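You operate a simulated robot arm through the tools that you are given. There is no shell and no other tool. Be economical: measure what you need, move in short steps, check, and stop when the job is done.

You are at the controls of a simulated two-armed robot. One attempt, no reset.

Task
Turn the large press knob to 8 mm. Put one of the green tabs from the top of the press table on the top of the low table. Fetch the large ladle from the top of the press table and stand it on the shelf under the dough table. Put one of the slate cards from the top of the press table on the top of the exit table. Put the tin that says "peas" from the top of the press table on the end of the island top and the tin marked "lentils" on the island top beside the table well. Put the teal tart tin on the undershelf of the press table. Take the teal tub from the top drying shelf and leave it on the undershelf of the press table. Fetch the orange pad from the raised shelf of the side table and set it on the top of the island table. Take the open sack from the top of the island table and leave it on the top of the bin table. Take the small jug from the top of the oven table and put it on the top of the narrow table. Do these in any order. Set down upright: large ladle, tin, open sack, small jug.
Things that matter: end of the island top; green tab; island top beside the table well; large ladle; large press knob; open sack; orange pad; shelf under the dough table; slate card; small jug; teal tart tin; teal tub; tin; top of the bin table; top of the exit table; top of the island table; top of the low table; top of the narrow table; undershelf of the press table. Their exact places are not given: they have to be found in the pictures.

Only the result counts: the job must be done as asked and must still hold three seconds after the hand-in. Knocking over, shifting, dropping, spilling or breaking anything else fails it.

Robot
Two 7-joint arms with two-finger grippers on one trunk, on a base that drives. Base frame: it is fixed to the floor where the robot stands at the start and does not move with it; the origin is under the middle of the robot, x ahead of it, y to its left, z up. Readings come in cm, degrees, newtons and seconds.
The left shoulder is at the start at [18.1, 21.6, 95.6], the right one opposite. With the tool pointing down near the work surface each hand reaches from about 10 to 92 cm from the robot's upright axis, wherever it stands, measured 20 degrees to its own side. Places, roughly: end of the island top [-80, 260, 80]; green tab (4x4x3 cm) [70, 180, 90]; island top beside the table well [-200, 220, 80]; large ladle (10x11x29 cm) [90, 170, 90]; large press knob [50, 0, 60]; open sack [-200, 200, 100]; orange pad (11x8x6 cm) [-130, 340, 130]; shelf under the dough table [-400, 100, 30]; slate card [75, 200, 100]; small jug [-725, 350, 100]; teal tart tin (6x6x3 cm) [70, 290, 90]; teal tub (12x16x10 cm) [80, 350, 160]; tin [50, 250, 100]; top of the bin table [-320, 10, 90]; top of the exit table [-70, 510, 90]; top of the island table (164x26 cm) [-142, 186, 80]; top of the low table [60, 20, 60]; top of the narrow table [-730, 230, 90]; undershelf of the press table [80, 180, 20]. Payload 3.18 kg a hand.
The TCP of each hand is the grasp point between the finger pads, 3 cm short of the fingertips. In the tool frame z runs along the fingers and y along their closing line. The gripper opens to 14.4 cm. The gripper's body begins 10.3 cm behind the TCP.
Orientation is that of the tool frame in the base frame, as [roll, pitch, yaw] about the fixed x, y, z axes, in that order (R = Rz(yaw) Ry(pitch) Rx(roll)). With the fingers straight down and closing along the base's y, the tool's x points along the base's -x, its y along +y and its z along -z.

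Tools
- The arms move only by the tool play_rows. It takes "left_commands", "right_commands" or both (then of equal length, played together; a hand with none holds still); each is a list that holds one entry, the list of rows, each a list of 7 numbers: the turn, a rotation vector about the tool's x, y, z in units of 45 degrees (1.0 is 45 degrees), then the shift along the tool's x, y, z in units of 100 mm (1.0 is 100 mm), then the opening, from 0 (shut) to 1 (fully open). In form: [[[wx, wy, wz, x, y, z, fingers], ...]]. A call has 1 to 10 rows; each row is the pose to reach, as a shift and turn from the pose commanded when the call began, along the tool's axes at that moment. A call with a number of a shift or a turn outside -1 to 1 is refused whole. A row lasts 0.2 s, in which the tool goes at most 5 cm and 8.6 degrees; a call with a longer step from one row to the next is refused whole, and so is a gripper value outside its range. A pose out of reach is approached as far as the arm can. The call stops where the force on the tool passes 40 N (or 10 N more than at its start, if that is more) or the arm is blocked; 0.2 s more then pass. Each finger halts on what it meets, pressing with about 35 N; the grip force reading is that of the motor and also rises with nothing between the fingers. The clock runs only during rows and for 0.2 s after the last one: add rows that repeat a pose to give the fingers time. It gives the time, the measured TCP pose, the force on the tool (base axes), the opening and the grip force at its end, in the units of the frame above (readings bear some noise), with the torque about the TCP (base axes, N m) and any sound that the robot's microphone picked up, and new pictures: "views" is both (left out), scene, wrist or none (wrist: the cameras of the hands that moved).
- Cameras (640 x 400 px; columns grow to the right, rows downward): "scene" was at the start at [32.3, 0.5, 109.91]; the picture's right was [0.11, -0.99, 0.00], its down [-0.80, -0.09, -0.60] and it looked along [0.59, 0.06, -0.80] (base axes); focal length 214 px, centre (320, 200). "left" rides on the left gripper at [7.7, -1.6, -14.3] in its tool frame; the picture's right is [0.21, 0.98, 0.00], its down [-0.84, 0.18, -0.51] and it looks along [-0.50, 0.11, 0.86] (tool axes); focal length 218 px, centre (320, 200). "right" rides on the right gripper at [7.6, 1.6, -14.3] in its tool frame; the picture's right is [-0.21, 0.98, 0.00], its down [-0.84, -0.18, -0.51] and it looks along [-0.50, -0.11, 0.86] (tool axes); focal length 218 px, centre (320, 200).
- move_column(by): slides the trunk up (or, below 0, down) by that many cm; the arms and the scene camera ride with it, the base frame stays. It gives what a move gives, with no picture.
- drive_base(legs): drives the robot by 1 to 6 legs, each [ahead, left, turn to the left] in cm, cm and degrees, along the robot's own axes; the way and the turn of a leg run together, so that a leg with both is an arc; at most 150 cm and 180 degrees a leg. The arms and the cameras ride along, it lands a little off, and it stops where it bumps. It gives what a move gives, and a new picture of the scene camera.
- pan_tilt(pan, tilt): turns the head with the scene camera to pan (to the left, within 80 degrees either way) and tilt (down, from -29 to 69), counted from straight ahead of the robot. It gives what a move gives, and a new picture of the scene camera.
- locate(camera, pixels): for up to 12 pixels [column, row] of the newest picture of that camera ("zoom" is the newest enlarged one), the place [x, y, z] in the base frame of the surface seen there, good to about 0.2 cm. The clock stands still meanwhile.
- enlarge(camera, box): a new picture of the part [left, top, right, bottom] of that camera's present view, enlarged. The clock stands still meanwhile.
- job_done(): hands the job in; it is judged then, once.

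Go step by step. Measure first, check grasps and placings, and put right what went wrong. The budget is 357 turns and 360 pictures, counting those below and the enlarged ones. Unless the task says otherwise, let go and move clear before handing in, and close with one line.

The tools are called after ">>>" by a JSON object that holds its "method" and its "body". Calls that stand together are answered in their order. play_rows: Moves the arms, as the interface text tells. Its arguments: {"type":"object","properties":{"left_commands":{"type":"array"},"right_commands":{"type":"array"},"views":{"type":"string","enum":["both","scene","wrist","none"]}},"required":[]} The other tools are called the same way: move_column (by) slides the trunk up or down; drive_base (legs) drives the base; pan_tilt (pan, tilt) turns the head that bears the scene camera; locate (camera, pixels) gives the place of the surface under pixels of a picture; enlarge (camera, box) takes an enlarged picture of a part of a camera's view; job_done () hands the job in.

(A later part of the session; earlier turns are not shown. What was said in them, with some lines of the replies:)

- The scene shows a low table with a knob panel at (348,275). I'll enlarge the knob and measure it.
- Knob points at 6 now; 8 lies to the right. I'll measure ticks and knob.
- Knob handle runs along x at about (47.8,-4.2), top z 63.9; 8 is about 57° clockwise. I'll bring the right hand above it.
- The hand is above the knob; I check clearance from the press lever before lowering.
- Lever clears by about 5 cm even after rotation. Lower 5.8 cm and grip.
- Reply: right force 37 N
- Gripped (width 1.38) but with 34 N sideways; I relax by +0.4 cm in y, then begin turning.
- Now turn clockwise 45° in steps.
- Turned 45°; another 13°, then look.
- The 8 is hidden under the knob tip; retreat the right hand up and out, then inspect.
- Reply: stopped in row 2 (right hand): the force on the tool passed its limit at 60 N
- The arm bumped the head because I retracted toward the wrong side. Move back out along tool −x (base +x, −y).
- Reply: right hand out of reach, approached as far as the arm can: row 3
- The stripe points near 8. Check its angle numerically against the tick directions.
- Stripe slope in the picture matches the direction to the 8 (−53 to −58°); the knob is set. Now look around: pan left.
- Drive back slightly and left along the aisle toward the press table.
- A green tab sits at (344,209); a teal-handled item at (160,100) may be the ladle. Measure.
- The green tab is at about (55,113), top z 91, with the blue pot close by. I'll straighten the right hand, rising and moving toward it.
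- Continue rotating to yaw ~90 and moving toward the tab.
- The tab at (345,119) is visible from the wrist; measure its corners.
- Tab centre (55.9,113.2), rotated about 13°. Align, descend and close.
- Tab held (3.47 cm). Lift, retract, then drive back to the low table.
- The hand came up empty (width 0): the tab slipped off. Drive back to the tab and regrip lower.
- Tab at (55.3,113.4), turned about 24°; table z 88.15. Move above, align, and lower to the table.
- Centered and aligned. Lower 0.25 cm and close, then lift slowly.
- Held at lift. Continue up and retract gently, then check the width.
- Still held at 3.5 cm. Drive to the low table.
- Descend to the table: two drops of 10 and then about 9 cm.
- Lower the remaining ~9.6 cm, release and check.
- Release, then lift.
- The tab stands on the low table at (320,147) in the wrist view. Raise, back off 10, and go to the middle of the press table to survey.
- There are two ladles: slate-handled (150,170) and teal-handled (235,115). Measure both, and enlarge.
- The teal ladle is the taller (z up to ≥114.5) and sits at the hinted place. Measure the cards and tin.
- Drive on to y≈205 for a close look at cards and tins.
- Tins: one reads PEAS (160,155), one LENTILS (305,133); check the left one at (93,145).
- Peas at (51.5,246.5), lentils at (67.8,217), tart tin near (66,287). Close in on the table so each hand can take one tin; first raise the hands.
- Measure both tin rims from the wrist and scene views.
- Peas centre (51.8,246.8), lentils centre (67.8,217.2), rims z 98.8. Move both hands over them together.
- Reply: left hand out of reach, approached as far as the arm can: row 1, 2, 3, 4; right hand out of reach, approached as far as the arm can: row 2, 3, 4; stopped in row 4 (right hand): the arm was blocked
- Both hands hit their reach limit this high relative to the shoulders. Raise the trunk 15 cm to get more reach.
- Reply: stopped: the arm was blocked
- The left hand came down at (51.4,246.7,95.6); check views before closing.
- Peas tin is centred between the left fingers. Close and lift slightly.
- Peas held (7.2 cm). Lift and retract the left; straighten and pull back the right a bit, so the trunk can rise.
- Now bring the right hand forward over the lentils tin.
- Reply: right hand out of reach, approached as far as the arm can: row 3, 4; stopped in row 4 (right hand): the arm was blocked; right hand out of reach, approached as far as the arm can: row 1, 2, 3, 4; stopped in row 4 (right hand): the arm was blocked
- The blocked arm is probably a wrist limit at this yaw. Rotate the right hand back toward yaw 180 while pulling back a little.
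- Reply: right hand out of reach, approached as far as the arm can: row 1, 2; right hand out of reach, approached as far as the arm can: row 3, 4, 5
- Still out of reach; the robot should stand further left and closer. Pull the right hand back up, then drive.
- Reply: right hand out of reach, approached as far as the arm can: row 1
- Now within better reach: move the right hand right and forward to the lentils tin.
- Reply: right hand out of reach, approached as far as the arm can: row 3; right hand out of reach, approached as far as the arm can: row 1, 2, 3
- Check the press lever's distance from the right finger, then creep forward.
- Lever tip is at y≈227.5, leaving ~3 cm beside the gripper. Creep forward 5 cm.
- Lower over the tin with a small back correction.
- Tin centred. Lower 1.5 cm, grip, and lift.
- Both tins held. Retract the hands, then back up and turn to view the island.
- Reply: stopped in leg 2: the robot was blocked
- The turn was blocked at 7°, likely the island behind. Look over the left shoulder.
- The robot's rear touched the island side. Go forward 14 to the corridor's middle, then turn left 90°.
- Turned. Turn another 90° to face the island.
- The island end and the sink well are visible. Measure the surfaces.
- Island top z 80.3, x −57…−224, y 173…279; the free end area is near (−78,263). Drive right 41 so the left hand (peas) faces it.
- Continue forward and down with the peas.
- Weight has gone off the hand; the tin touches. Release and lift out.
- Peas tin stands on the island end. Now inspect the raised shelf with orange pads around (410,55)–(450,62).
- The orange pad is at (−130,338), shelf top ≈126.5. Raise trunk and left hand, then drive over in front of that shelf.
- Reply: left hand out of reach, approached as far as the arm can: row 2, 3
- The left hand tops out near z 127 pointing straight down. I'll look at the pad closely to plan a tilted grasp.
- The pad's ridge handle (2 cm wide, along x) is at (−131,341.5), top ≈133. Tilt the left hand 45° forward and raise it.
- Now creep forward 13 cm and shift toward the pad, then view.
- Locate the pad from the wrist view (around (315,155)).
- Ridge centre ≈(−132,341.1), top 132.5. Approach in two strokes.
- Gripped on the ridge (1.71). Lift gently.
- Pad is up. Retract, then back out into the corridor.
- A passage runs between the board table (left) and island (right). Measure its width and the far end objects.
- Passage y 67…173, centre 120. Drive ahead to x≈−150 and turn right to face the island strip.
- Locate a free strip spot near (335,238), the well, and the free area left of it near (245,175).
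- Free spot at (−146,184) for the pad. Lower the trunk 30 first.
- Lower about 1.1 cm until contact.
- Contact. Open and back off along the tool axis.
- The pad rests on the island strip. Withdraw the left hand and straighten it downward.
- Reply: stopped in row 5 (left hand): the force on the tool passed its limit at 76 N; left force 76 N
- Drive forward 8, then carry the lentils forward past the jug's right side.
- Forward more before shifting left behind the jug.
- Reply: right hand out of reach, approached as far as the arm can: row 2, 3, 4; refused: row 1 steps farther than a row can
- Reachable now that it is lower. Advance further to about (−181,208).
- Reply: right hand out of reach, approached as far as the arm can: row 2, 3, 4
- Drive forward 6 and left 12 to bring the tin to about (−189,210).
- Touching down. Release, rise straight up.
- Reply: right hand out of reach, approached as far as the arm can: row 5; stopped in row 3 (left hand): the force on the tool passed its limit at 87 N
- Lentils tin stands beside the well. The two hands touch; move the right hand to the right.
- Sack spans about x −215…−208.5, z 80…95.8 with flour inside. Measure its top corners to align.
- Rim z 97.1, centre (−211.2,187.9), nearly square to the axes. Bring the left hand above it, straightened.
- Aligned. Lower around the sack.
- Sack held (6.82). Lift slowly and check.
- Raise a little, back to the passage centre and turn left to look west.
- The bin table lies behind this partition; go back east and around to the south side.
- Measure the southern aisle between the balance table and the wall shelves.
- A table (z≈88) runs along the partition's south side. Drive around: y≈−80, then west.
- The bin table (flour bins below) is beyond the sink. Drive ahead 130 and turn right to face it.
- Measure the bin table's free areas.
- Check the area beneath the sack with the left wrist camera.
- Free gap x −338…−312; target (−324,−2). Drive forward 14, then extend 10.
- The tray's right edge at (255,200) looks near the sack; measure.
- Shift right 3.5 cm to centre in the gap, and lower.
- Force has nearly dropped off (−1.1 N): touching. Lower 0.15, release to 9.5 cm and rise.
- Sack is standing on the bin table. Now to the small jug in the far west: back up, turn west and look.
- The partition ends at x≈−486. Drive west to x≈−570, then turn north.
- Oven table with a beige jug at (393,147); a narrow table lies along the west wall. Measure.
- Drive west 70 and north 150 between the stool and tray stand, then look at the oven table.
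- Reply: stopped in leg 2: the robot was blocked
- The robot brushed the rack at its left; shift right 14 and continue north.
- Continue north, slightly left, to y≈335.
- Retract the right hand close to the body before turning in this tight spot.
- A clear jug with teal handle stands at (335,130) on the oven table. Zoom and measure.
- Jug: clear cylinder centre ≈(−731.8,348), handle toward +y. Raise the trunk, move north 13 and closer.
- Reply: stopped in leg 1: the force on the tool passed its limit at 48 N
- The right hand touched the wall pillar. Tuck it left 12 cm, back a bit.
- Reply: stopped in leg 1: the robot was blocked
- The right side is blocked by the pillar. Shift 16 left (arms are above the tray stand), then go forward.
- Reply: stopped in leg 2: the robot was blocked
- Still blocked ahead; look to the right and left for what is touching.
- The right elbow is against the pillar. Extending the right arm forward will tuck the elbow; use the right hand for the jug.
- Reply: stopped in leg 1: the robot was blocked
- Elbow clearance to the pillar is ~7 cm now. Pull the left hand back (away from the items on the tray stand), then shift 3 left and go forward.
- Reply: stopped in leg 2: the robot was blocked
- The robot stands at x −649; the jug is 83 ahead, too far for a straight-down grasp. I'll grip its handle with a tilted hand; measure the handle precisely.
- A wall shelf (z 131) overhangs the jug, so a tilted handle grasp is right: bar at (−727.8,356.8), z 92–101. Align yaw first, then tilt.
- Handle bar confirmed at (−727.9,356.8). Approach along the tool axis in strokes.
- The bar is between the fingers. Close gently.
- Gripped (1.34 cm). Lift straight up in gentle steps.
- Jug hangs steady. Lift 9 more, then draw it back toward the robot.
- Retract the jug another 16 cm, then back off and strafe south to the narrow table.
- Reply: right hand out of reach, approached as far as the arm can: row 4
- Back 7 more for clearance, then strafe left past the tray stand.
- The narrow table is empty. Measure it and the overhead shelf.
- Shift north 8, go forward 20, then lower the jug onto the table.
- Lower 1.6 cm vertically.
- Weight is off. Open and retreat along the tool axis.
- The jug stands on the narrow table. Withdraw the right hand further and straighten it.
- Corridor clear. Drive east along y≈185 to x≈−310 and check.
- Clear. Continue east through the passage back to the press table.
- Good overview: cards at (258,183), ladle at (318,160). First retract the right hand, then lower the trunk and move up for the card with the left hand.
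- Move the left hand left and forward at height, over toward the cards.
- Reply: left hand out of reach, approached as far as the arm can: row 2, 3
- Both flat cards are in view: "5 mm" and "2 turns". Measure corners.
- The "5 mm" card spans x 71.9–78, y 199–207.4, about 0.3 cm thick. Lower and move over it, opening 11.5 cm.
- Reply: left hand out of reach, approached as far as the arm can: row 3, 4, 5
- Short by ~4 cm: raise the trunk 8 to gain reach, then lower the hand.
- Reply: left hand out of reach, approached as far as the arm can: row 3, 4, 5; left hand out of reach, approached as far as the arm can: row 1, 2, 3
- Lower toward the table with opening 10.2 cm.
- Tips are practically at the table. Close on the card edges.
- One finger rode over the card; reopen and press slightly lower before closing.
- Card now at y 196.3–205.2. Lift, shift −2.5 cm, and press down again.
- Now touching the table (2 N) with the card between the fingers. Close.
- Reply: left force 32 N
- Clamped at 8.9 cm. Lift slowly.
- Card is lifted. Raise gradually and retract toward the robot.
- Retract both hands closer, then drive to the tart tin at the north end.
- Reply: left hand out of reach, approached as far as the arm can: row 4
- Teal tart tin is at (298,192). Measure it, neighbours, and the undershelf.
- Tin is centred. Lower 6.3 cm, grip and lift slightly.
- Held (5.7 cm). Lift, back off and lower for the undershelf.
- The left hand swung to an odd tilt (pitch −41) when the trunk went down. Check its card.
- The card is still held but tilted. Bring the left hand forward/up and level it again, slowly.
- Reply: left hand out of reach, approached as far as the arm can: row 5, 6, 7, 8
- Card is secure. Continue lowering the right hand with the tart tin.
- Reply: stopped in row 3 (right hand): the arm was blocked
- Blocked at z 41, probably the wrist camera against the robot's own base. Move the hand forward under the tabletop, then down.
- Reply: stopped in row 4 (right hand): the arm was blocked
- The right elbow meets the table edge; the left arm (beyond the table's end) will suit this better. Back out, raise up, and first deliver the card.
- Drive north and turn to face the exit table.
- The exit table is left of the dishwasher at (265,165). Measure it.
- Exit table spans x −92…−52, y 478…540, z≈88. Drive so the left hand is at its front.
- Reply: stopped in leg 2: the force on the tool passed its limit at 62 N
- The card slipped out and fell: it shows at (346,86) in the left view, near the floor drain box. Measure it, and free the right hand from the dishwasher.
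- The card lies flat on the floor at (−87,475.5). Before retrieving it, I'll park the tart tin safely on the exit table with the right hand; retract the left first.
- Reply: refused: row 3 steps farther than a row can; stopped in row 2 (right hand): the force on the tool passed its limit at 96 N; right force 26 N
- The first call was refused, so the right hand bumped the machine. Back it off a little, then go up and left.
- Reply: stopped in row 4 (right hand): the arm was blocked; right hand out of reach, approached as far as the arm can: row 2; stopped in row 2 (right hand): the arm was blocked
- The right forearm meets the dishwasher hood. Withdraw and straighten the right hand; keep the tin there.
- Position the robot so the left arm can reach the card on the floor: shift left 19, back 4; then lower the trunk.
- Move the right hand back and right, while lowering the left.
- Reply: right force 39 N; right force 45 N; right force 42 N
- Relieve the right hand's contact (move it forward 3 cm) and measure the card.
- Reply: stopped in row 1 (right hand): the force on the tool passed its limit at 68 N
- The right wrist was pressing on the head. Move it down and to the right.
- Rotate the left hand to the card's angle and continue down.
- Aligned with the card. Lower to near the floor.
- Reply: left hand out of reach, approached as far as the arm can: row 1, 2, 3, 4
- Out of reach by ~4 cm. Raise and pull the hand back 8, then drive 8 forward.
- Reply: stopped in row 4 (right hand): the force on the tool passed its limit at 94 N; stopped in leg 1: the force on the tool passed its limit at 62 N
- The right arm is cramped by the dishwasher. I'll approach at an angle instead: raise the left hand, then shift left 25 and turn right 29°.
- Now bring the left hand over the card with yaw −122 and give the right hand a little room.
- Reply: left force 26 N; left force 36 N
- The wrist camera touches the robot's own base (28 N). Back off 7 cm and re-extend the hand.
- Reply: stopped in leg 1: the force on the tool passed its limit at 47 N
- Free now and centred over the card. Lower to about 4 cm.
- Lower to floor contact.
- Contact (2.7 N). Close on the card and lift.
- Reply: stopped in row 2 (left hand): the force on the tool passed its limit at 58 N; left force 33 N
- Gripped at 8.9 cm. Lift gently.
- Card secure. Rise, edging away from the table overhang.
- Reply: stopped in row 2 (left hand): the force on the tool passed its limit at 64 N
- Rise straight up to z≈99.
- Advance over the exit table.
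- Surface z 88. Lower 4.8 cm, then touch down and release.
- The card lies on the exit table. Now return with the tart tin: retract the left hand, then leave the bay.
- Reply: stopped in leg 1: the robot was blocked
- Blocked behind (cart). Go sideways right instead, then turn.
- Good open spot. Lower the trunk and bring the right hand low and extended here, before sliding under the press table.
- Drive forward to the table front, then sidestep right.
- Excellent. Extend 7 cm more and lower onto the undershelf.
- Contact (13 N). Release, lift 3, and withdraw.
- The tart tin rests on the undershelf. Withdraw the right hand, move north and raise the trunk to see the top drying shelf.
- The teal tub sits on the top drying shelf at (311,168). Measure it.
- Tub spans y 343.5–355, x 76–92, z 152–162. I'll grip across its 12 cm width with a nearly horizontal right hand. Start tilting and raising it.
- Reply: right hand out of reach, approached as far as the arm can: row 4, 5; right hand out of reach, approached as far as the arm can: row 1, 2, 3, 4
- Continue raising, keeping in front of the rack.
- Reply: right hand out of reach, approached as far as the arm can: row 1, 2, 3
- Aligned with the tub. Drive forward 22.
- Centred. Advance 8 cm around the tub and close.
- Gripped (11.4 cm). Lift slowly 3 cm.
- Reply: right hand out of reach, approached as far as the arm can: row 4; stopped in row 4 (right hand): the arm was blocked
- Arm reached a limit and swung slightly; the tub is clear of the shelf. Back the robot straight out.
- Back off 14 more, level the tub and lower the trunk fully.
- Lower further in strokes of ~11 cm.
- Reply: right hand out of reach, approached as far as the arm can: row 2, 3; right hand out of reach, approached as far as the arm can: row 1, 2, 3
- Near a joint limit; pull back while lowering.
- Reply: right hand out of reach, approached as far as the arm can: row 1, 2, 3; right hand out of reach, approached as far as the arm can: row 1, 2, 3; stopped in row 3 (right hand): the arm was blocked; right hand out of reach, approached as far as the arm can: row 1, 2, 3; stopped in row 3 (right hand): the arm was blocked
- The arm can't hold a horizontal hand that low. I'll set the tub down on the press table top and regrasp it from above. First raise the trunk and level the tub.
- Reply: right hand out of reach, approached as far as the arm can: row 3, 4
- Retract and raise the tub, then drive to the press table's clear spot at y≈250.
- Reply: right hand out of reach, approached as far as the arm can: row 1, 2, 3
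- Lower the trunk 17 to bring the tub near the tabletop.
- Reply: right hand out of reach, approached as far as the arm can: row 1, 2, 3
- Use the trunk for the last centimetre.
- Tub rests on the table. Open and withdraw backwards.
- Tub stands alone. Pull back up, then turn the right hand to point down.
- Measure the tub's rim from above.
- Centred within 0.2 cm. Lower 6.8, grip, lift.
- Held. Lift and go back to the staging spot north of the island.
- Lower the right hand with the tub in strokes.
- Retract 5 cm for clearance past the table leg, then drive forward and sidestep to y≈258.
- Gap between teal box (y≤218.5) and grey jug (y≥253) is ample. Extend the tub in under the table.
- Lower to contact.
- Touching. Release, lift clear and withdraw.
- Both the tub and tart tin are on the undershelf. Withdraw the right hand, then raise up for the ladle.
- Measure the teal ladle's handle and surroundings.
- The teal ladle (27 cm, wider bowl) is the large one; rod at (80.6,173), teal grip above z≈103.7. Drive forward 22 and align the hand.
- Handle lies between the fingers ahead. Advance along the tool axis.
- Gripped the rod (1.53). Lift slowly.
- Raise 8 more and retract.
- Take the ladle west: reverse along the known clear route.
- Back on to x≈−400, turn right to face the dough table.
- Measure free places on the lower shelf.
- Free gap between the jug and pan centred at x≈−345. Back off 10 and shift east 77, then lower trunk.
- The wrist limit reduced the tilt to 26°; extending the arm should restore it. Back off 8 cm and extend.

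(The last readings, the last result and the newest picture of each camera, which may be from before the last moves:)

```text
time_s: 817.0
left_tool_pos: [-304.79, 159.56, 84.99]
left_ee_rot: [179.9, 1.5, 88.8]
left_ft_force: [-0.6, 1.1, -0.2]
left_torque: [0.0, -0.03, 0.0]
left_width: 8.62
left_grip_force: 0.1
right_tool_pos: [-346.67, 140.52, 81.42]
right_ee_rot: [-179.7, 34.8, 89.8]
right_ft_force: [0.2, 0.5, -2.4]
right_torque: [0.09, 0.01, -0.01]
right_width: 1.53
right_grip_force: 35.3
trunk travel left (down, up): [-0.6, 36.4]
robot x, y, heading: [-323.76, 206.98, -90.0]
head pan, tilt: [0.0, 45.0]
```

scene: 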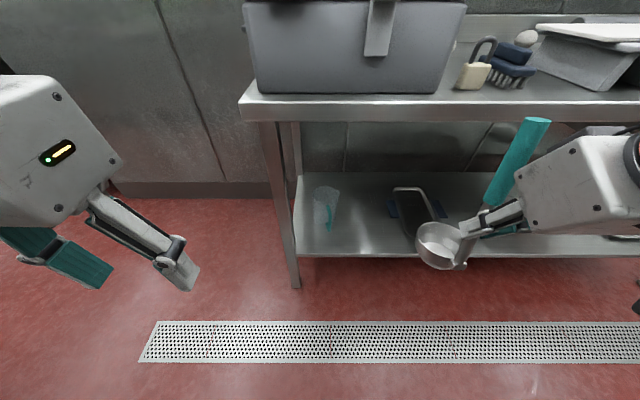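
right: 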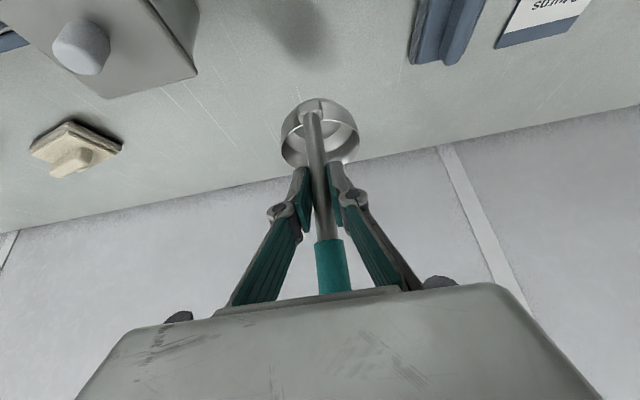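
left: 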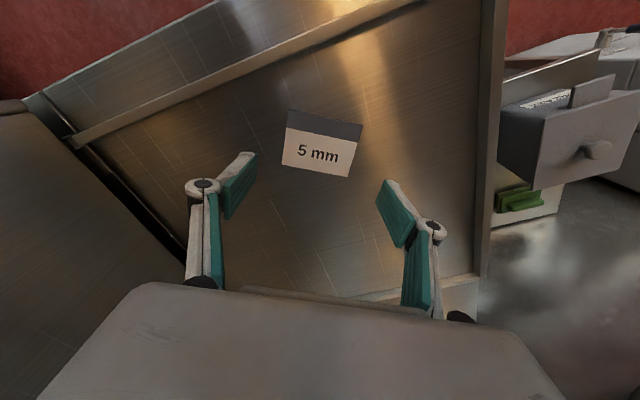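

Tilt restored at 35°. Lower vertically.

>>> {"method": "play_rows", "body": {"right_commands": [[[0, 0, 0, 0.19, 0, 0.27, 0], [0, 0, 0, 0.38, 0, 0.54, 0], [0, 0, 0, 0.57, 0, 0.82, 0]]], "views": "none"}}

>>> {"method": "play_rows", "body": {"right_commands": [[[0, 0, 0, 0.19, 0, 0.27, 0], [0, 0, 0, 0.38, 0, 0.54, 0], [0, 0, 0, 0.57, 0, 0.82, 0]]], "views": "none"}}

>>> {"method": "play_rows", "body": {"right_commands": [[[0, 0, 0, 0.19, 0, 0.27, 0], [0, 0, 0, 0.38, 0, 0.54, 0], [0, 0, 0, 0.57, 0, 0.82, 0]]], "views": "none"}}

```text
time_s: 817.8
left_tool_pos: [-304.62, 159.59, 84.98]
left_ee_rot: [179.9, 1.5, 88.8]
left_ft_force: [-0.5, -0.5, 0.4]
left_torque: [0.0, 0.0, -0.02]
left_width: 8.66
left_grip_force: 0.1
right_tool_pos: [-346.62, 140.67, 71.46]
right_ee_rot: [-179.8, 34.8, 89.8]
right_ft_force: [0.7, 0.7, -2.6]
right_torque: [0.08, 0.01, 0.0]
right_width: 1.51
right_grip_force: 34.7
trunk travel left (down, up): [-0.6, 36.4]
robot x, y, heading: [-323.7, 206.47, -90.1]
head pan, tilt: [0.0, 45.0]
```

```text
time_s: 818.6
left_tool_pos: [-304.76, 159.62, 85.03]
left_ee_rot: [-180.0, 1.5, 88.8]
left_ft_force: [-0.7, -0.6, -0.7]
left_torque: [-0.03, 0.02, 0.01]
left_width: 8.65
left_grip_force: 0.0
right_tool_pos: [-346.57, 140.53, 61.76]
right_ee_rot: [-179.7, 34.9, 89.7]
right_ft_force: [0.7, 0.0, -1.7]
right_torque: [0.08, 0.0, -0.01]
right_width: 1.5
right_grip_force: 34.9
trunk travel left (down, up): [-0.6, 36.4]
robot x, y, heading: [-323.91, 206.87, -90.2]
head pan, tilt: [0.0, 45.0]
```

```text
time_s: 819.4
left_tool_pos: [-304.75, 159.57, 84.95]
left_ee_rot: [-180.0, 1.5, 88.8]
left_ft_force: [0.6, 0.7, -0.6]
left_torque: [0.0, 0.04, -0.02]
left_width: 8.66
left_grip_force: 0.1
right_tool_pos: [-346.73, 140.48, 56.2]
right_ee_rot: [-179.7, 34.6, 89.8]
right_ft_force: [-0.9, -0.1, -0.9]
right_torque: [0.14, 0.0, -0.05]
right_width: 1.51
right_grip_force: 34.3
right hand out of reach, approached as far as the arm can: row 2, 3
trunk travel left (down, up): [-0.6, 36.4]
robot x, y, heading: [-324.0, 206.44, -89.7]
head pan, tilt: [0.0, 45.0]
```

Slide in under the tabletop (ladle bottom at z 43) by extending 22 cm.

>>> {"method": "play_rows", "body": {"right_commands": [[[0, 0, 0, -0.25, 0, 0.17, 0], [0, 0, 0, -0.5, 0, 0.34, 0], [0, 0, 0, -0.82, 0, 0.57, 0]]], "views": "none"}}

>>> {"method": "play_rows", "body": {"right_commands": [[[0, 0, 0, -0.25, 0, 0.17, 0], [0, 0, 0, -0.5, 0, 0.34, 0], [0, 0, 0, -0.82, 0, 0.57, 0]]], "views": "both"}}

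```text
time_s: 820.2
left_tool_pos: [-304.83, 159.6, 84.92]
left_ee_rot: [-180.0, 1.3, 88.8]
left_ft_force: [0.8, -0.1, -0.1]
left_torque: [0.0, 0.01, 0.0]
left_width: 8.64
left_grip_force: 0.1
right_tool_pos: [-346.78, 130.7, 55.84]
right_ee_rot: [-179.9, 34.9, 89.8]
right_ft_force: [-0.7, 0.5, -2.0]
right_torque: [0.1, 0.01, 0.03]
right_width: 1.51
right_grip_force: 35.3
trunk travel left (down, up): [-0.6, 36.4]
robot x, y, heading: [-323.61, 206.97, -89.7]
head pan, tilt: [0.0, 45.0]
```

```text
time_s: 821.0
left_tool_pos: [-304.82, 159.62, 84.95]
left_ee_rot: [179.9, 1.4, 88.8]
left_ft_force: [0.1, -1.3, -0.4]
left_torque: [-0.01, 0.03, 0.0]
left_width: 8.65
left_grip_force: 0.1
right_tool_pos: [-346.87, 120.5, 55.94]
right_ee_rot: [-179.9, 34.7, 89.8]
right_ft_force: [0.3, 0.2, -2.1]
right_torque: [0.1, 0.01, 0.01]
right_width: 1.51
right_grip_force: 35.2
trunk travel left (down, up): [-0.6, 36.4]
robot x, y, heading: [-323.37, 207.02, -89.8]
head pan, tilt: [0.0, 45.0]
```

scene: 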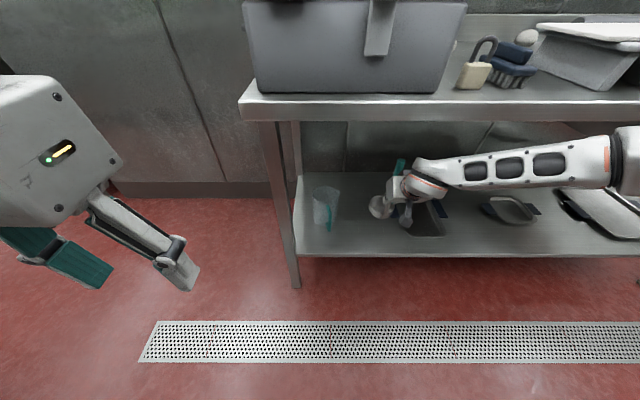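
right: 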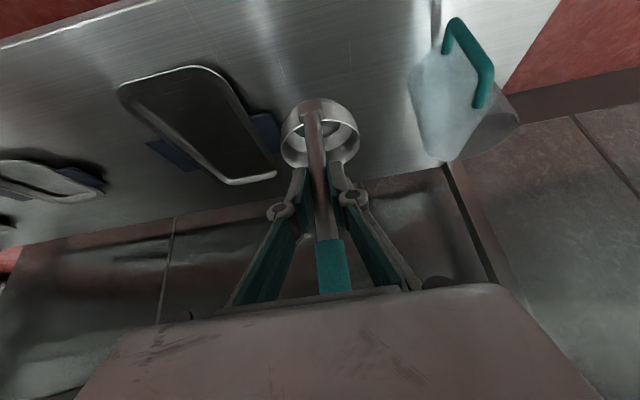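

>>> {"method": "locate", "body": {"camera": "right", "pixels": [[272, 125], [275, 148], [270, 172], [412, 100], [430, 155], [340, 85], [320, 110]]}}

```text
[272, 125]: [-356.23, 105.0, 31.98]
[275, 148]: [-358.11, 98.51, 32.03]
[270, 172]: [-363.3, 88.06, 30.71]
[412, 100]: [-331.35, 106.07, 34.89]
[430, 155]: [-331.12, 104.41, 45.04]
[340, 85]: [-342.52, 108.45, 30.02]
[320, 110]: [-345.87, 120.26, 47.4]
```

Shift 2.5 cm east and lower 9 cm.

>>> {"method": "play_rows", "body": {"right_commands": [[[0, 0, 0, 0.1, 0.15, 0.2, 0], [0, 0, 0, 0.25, 0.25, 0.4, 0], [0, 0, 0, 0.4, 0.27, 0.6, 0], [0, 0, 0, 0.5, 0.27, 0.76, 0]]], "views": "none"}}

```text
time_s: 822.0
left_tool_pos: [-304.76, 159.52, 85.01]
left_ee_rot: [179.9, 1.4, 88.8]
left_ft_force: [0.0, -0.9, -0.6]
left_torque: [0.03, 0.0, -0.02]
left_width: 8.64
left_grip_force: 0.1
right_tool_pos: [-344.04, 120.26, 46.78]
right_ee_rot: [-179.8, 34.7, 89.8]
right_ft_force: [-0.2, -0.4, -2.2]
right_torque: [0.06, 0.04, -0.02]
right_width: 1.53
right_grip_force: 34.9
trunk travel left (down, up): [-0.6, 36.4]
robot x, y, heading: [-324.02, 206.73, -89.9]
head pan, tilt: [0.0, 45.0]
```

>>> {"method": "play_rows", "body": {"right_commands": [[[0, 0, 0, 0.08, 0, 0.12, 0], [0, 0, 0, 0.15, 0, 0.22, 0], [0, 0, 0, 0.19, 0, 0.27, 0]]], "views": "none"}}

>>> {"method": "play_rows", "body": {"right_commands": [[[0, -0.007, 0, 0.012, 0, 0.018, 0], [0, -0.007, 0, 0.02, 0, 0.03, 0]]], "views": "wrist"}}

```text
time_s: 822.8
left_tool_pos: [-304.77, 159.61, 85.0]
left_ee_rot: [179.9, 1.5, 88.8]
left_ft_force: [-0.7, -0.4, 0.6]
left_torque: [0.02, -0.01, 0.0]
left_width: 8.61
left_grip_force: 0.1
right_tool_pos: [-344.27, 120.24, 43.77]
right_ee_rot: [-179.7, 35.0, 89.8]
right_ft_force: [1.0, -0.3, -2.4]
right_torque: [0.12, 0.0, -0.01]
right_width: 1.54
right_grip_force: 35.1
trunk travel left (down, up): [-0.6, 36.4]
robot x, y, heading: [-323.82, 206.85, -89.9]
head pan, tilt: [0.0, 45.0]
```

```text
time_s: 823.4
left_tool_pos: [-304.83, 159.55, 84.97]
left_ee_rot: [179.8, 1.5, 88.8]
left_ft_force: [-0.4, 0.8, 0.5]
left_torque: [0.02, 0.0, 0.0]
left_width: 8.62
left_grip_force: 0.0
right_tool_pos: [-344.21, 120.23, 43.07]
right_ee_rot: [-179.8, 35.2, 89.8]
right_ft_force: [-0.3, -0.7, -2.0]
right_torque: [0.08, -0.02, 0.0]
right_width: 1.49
right_grip_force: 34.1
trunk travel left (down, up): [-0.6, 36.4]
robot x, y, heading: [-323.74, 206.58, -90.0]
head pan, tilt: [0.0, 45.0]
```

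right: 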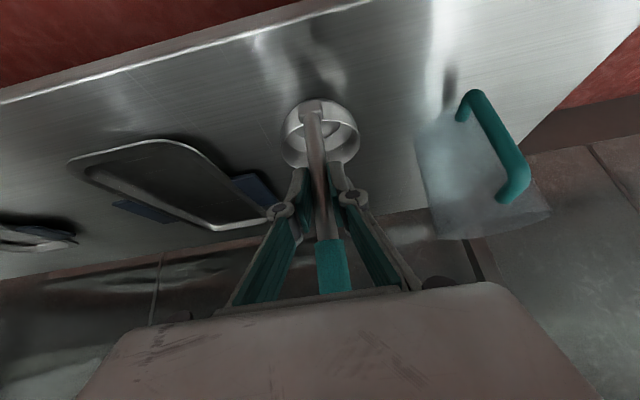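

Nearly down; a few millimetres more.

>>> {"method": "play_rows", "body": {"right_commands": [[[0, 0, 0, 0.01, 0, 0.014, 0], [0, 0, 0, 0.02, 0, 0.028, 0]]], "views": "none"}}

```text
time_s: 824.0
left_tool_pos: [-304.76, 159.58, 84.94]
left_ee_rot: [179.9, 1.5, 88.7]
left_ft_force: [-0.5, 0.0, 0.1]
left_torque: [0.01, 0.03, 0.03]
left_width: 8.65
left_grip_force: 0.0
right_tool_pos: [-344.14, 120.16, 43.21]
right_ee_rot: [-179.9, 35.4, 89.8]
right_ft_force: [0.2, 2.2, 2.4]
right_torque: [-0.11, 0.03, 0.0]
right_width: 1.54
right_grip_force: 35.0
trunk travel left (down, up): [-0.6, 36.4]
robot x, y, heading: [-324.05, 206.69, -89.8]
head pan, tilt: [0.0, 45.0]
```

Contact. Open gently and withdraw horizontally.

>>> {"method": "play_rows", "body": {"right_commands": [[[0, 0, 0, -0.003, 0, -0.004, 0.08], [0, 0, 0, -0.003, 0, -0.004, 0.2], [0, 0, 0, -0.003, 0, -0.004, 0.3], [0, 0, 0, -0.003, 0, -0.004, 0.3], [0, 0, 0, 0.1, 0, -0.07, 0.3], [0, 0, 0, 0.3, 0, -0.2, 0.3], [0, 0, 0, 0.6, 0, -0.4, 0.3], [0, 0, 0, 0.95, 0, -0.65, 0.3]]], "views": "both"}}

```text
time_s: 825.8
left_tool_pos: [-304.97, 159.7, 85.19]
left_ee_rot: [179.8, 1.6, 88.9]
left_ft_force: [-1.4, 0.4, -0.7]
left_torque: [-0.01, -0.15, 0.0]
left_width: 8.64
left_grip_force: 0.1
right_tool_pos: [-343.99, 130.77, 42.79]
right_ee_rot: [180.0, 35.2, 89.8]
right_ft_force: [0.5, 0.5, -0.9]
right_torque: [0.02, 0.01, 0.0]
right_width: 4.32
right_grip_force: 0.0
right hand out of reach, approached as far as the arm can: row 8
trunk travel left (down, up): [-0.6, 36.4]
robot x, y, heading: [-323.88, 206.82, -89.9]
head pan, tilt: [0.0, 45.0]
```

scene: 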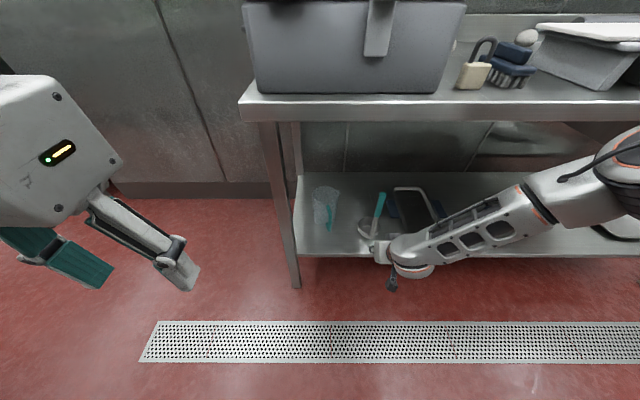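
right: 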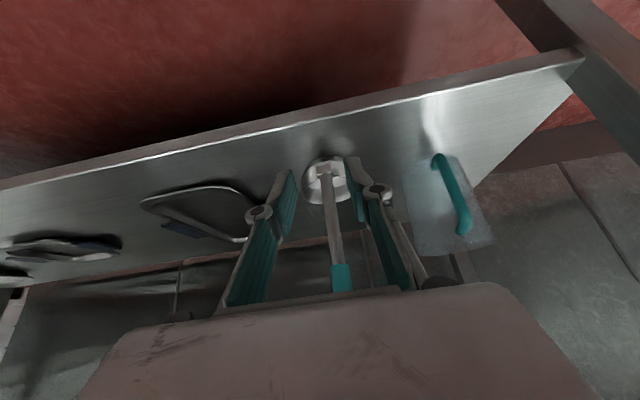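

The ladle stands upright on the shelf. Back away 9 cm and verify.

>>> {"method": "drive_base", "body": {"legs": [[-9, 0, 0]]}}

>>> {"method": "enlarge", "body": {"camera": "scene", "box": [290, 140, 490, 290]}}

```text
time_s: 827.0
left_tool_pos: [-304.76, 168.37, 85.07]
left_ee_rot: [-180.0, 1.5, 88.8]
left_ft_force: [0.4, 0.3, -0.1]
left_torque: [-0.01, -0.04, -0.01]
left_width: 8.65
left_grip_force: 0.0
right_tool_pos: [-343.96, 139.41, 42.54]
right_ee_rot: [-179.8, 35.3, 90.0]
right_ft_force: [0.6, 0.3, -0.1]
right_torque: [-0.02, 0.04, -0.01]
right_width: 4.3
right_grip_force: 0.0
trunk travel left (down, up): [-0.6, 36.4]
robot x, y, heading: [-323.89, 215.11, -89.9]
head pan, tilt: [0.0, 45.0]
stopped in leg 1: the robot was blocked; the commanded pose is now the measured one
```

scene: 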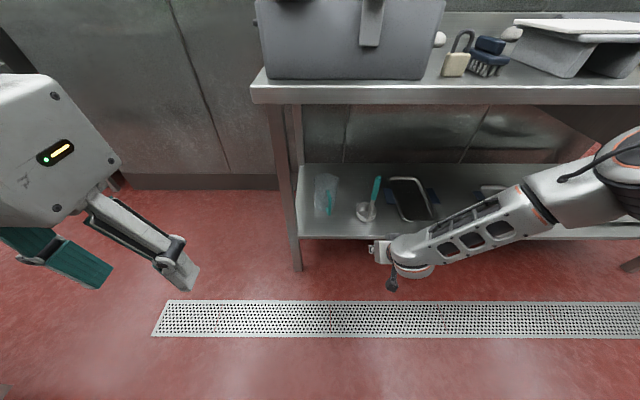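

```text
2.67 times, centred on (390, 215) of scene
```

zoom: 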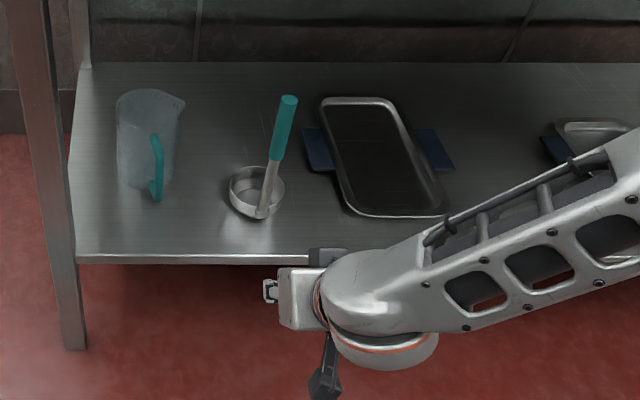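

The ladle is upright and everything is released. Ease forward 2 cm from whatever the rear touched, then hand in.

>>> {"method": "drive_base", "body": {"legs": [[2, 0, 0]]}}

>>> {"method": "job_done", "body": {}}

```text
time_s: 827.8
left_tool_pos: [-304.67, 166.44, 85.0]
left_ee_rot: [180.0, 1.5, 88.9]
left_ft_force: [0.1, -0.4, -0.8]
left_torque: [0.02, 0.02, -0.02]
left_width: 8.66
left_grip_force: 0.0
right_tool_pos: [-343.86, 137.4, 42.57]
right_ee_rot: [-179.8, 35.2, 89.9]
right_ft_force: [-0.1, -0.6, -0.1]
right_torque: [0.0, 0.01, 0.01]
right_width: 4.34
right_grip_force: 0.1
trunk travel left (down, up): [-0.6, 36.4]
robot x, y, heading: [-323.85, 213.01, -89.8]
head pan, tilt: [0.0, 45.0]
```

scene: 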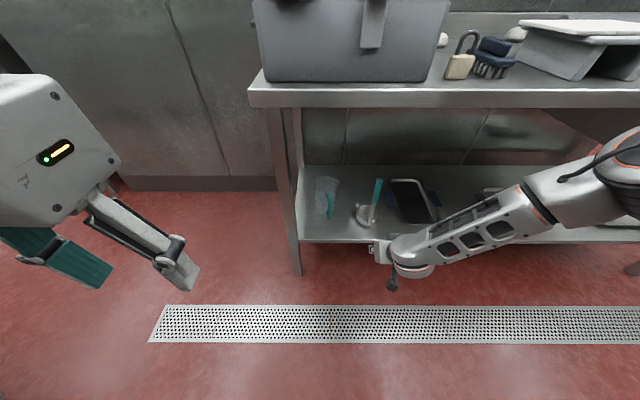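

```text
The job is handed in.
```

The job is handed in with all eleven tasks done and both hands empty; the slate card fell to the floor once and was retrieved, and the robot bumped a rack, the oven pillar and the dishwasher on the way, with nothing seen to move.
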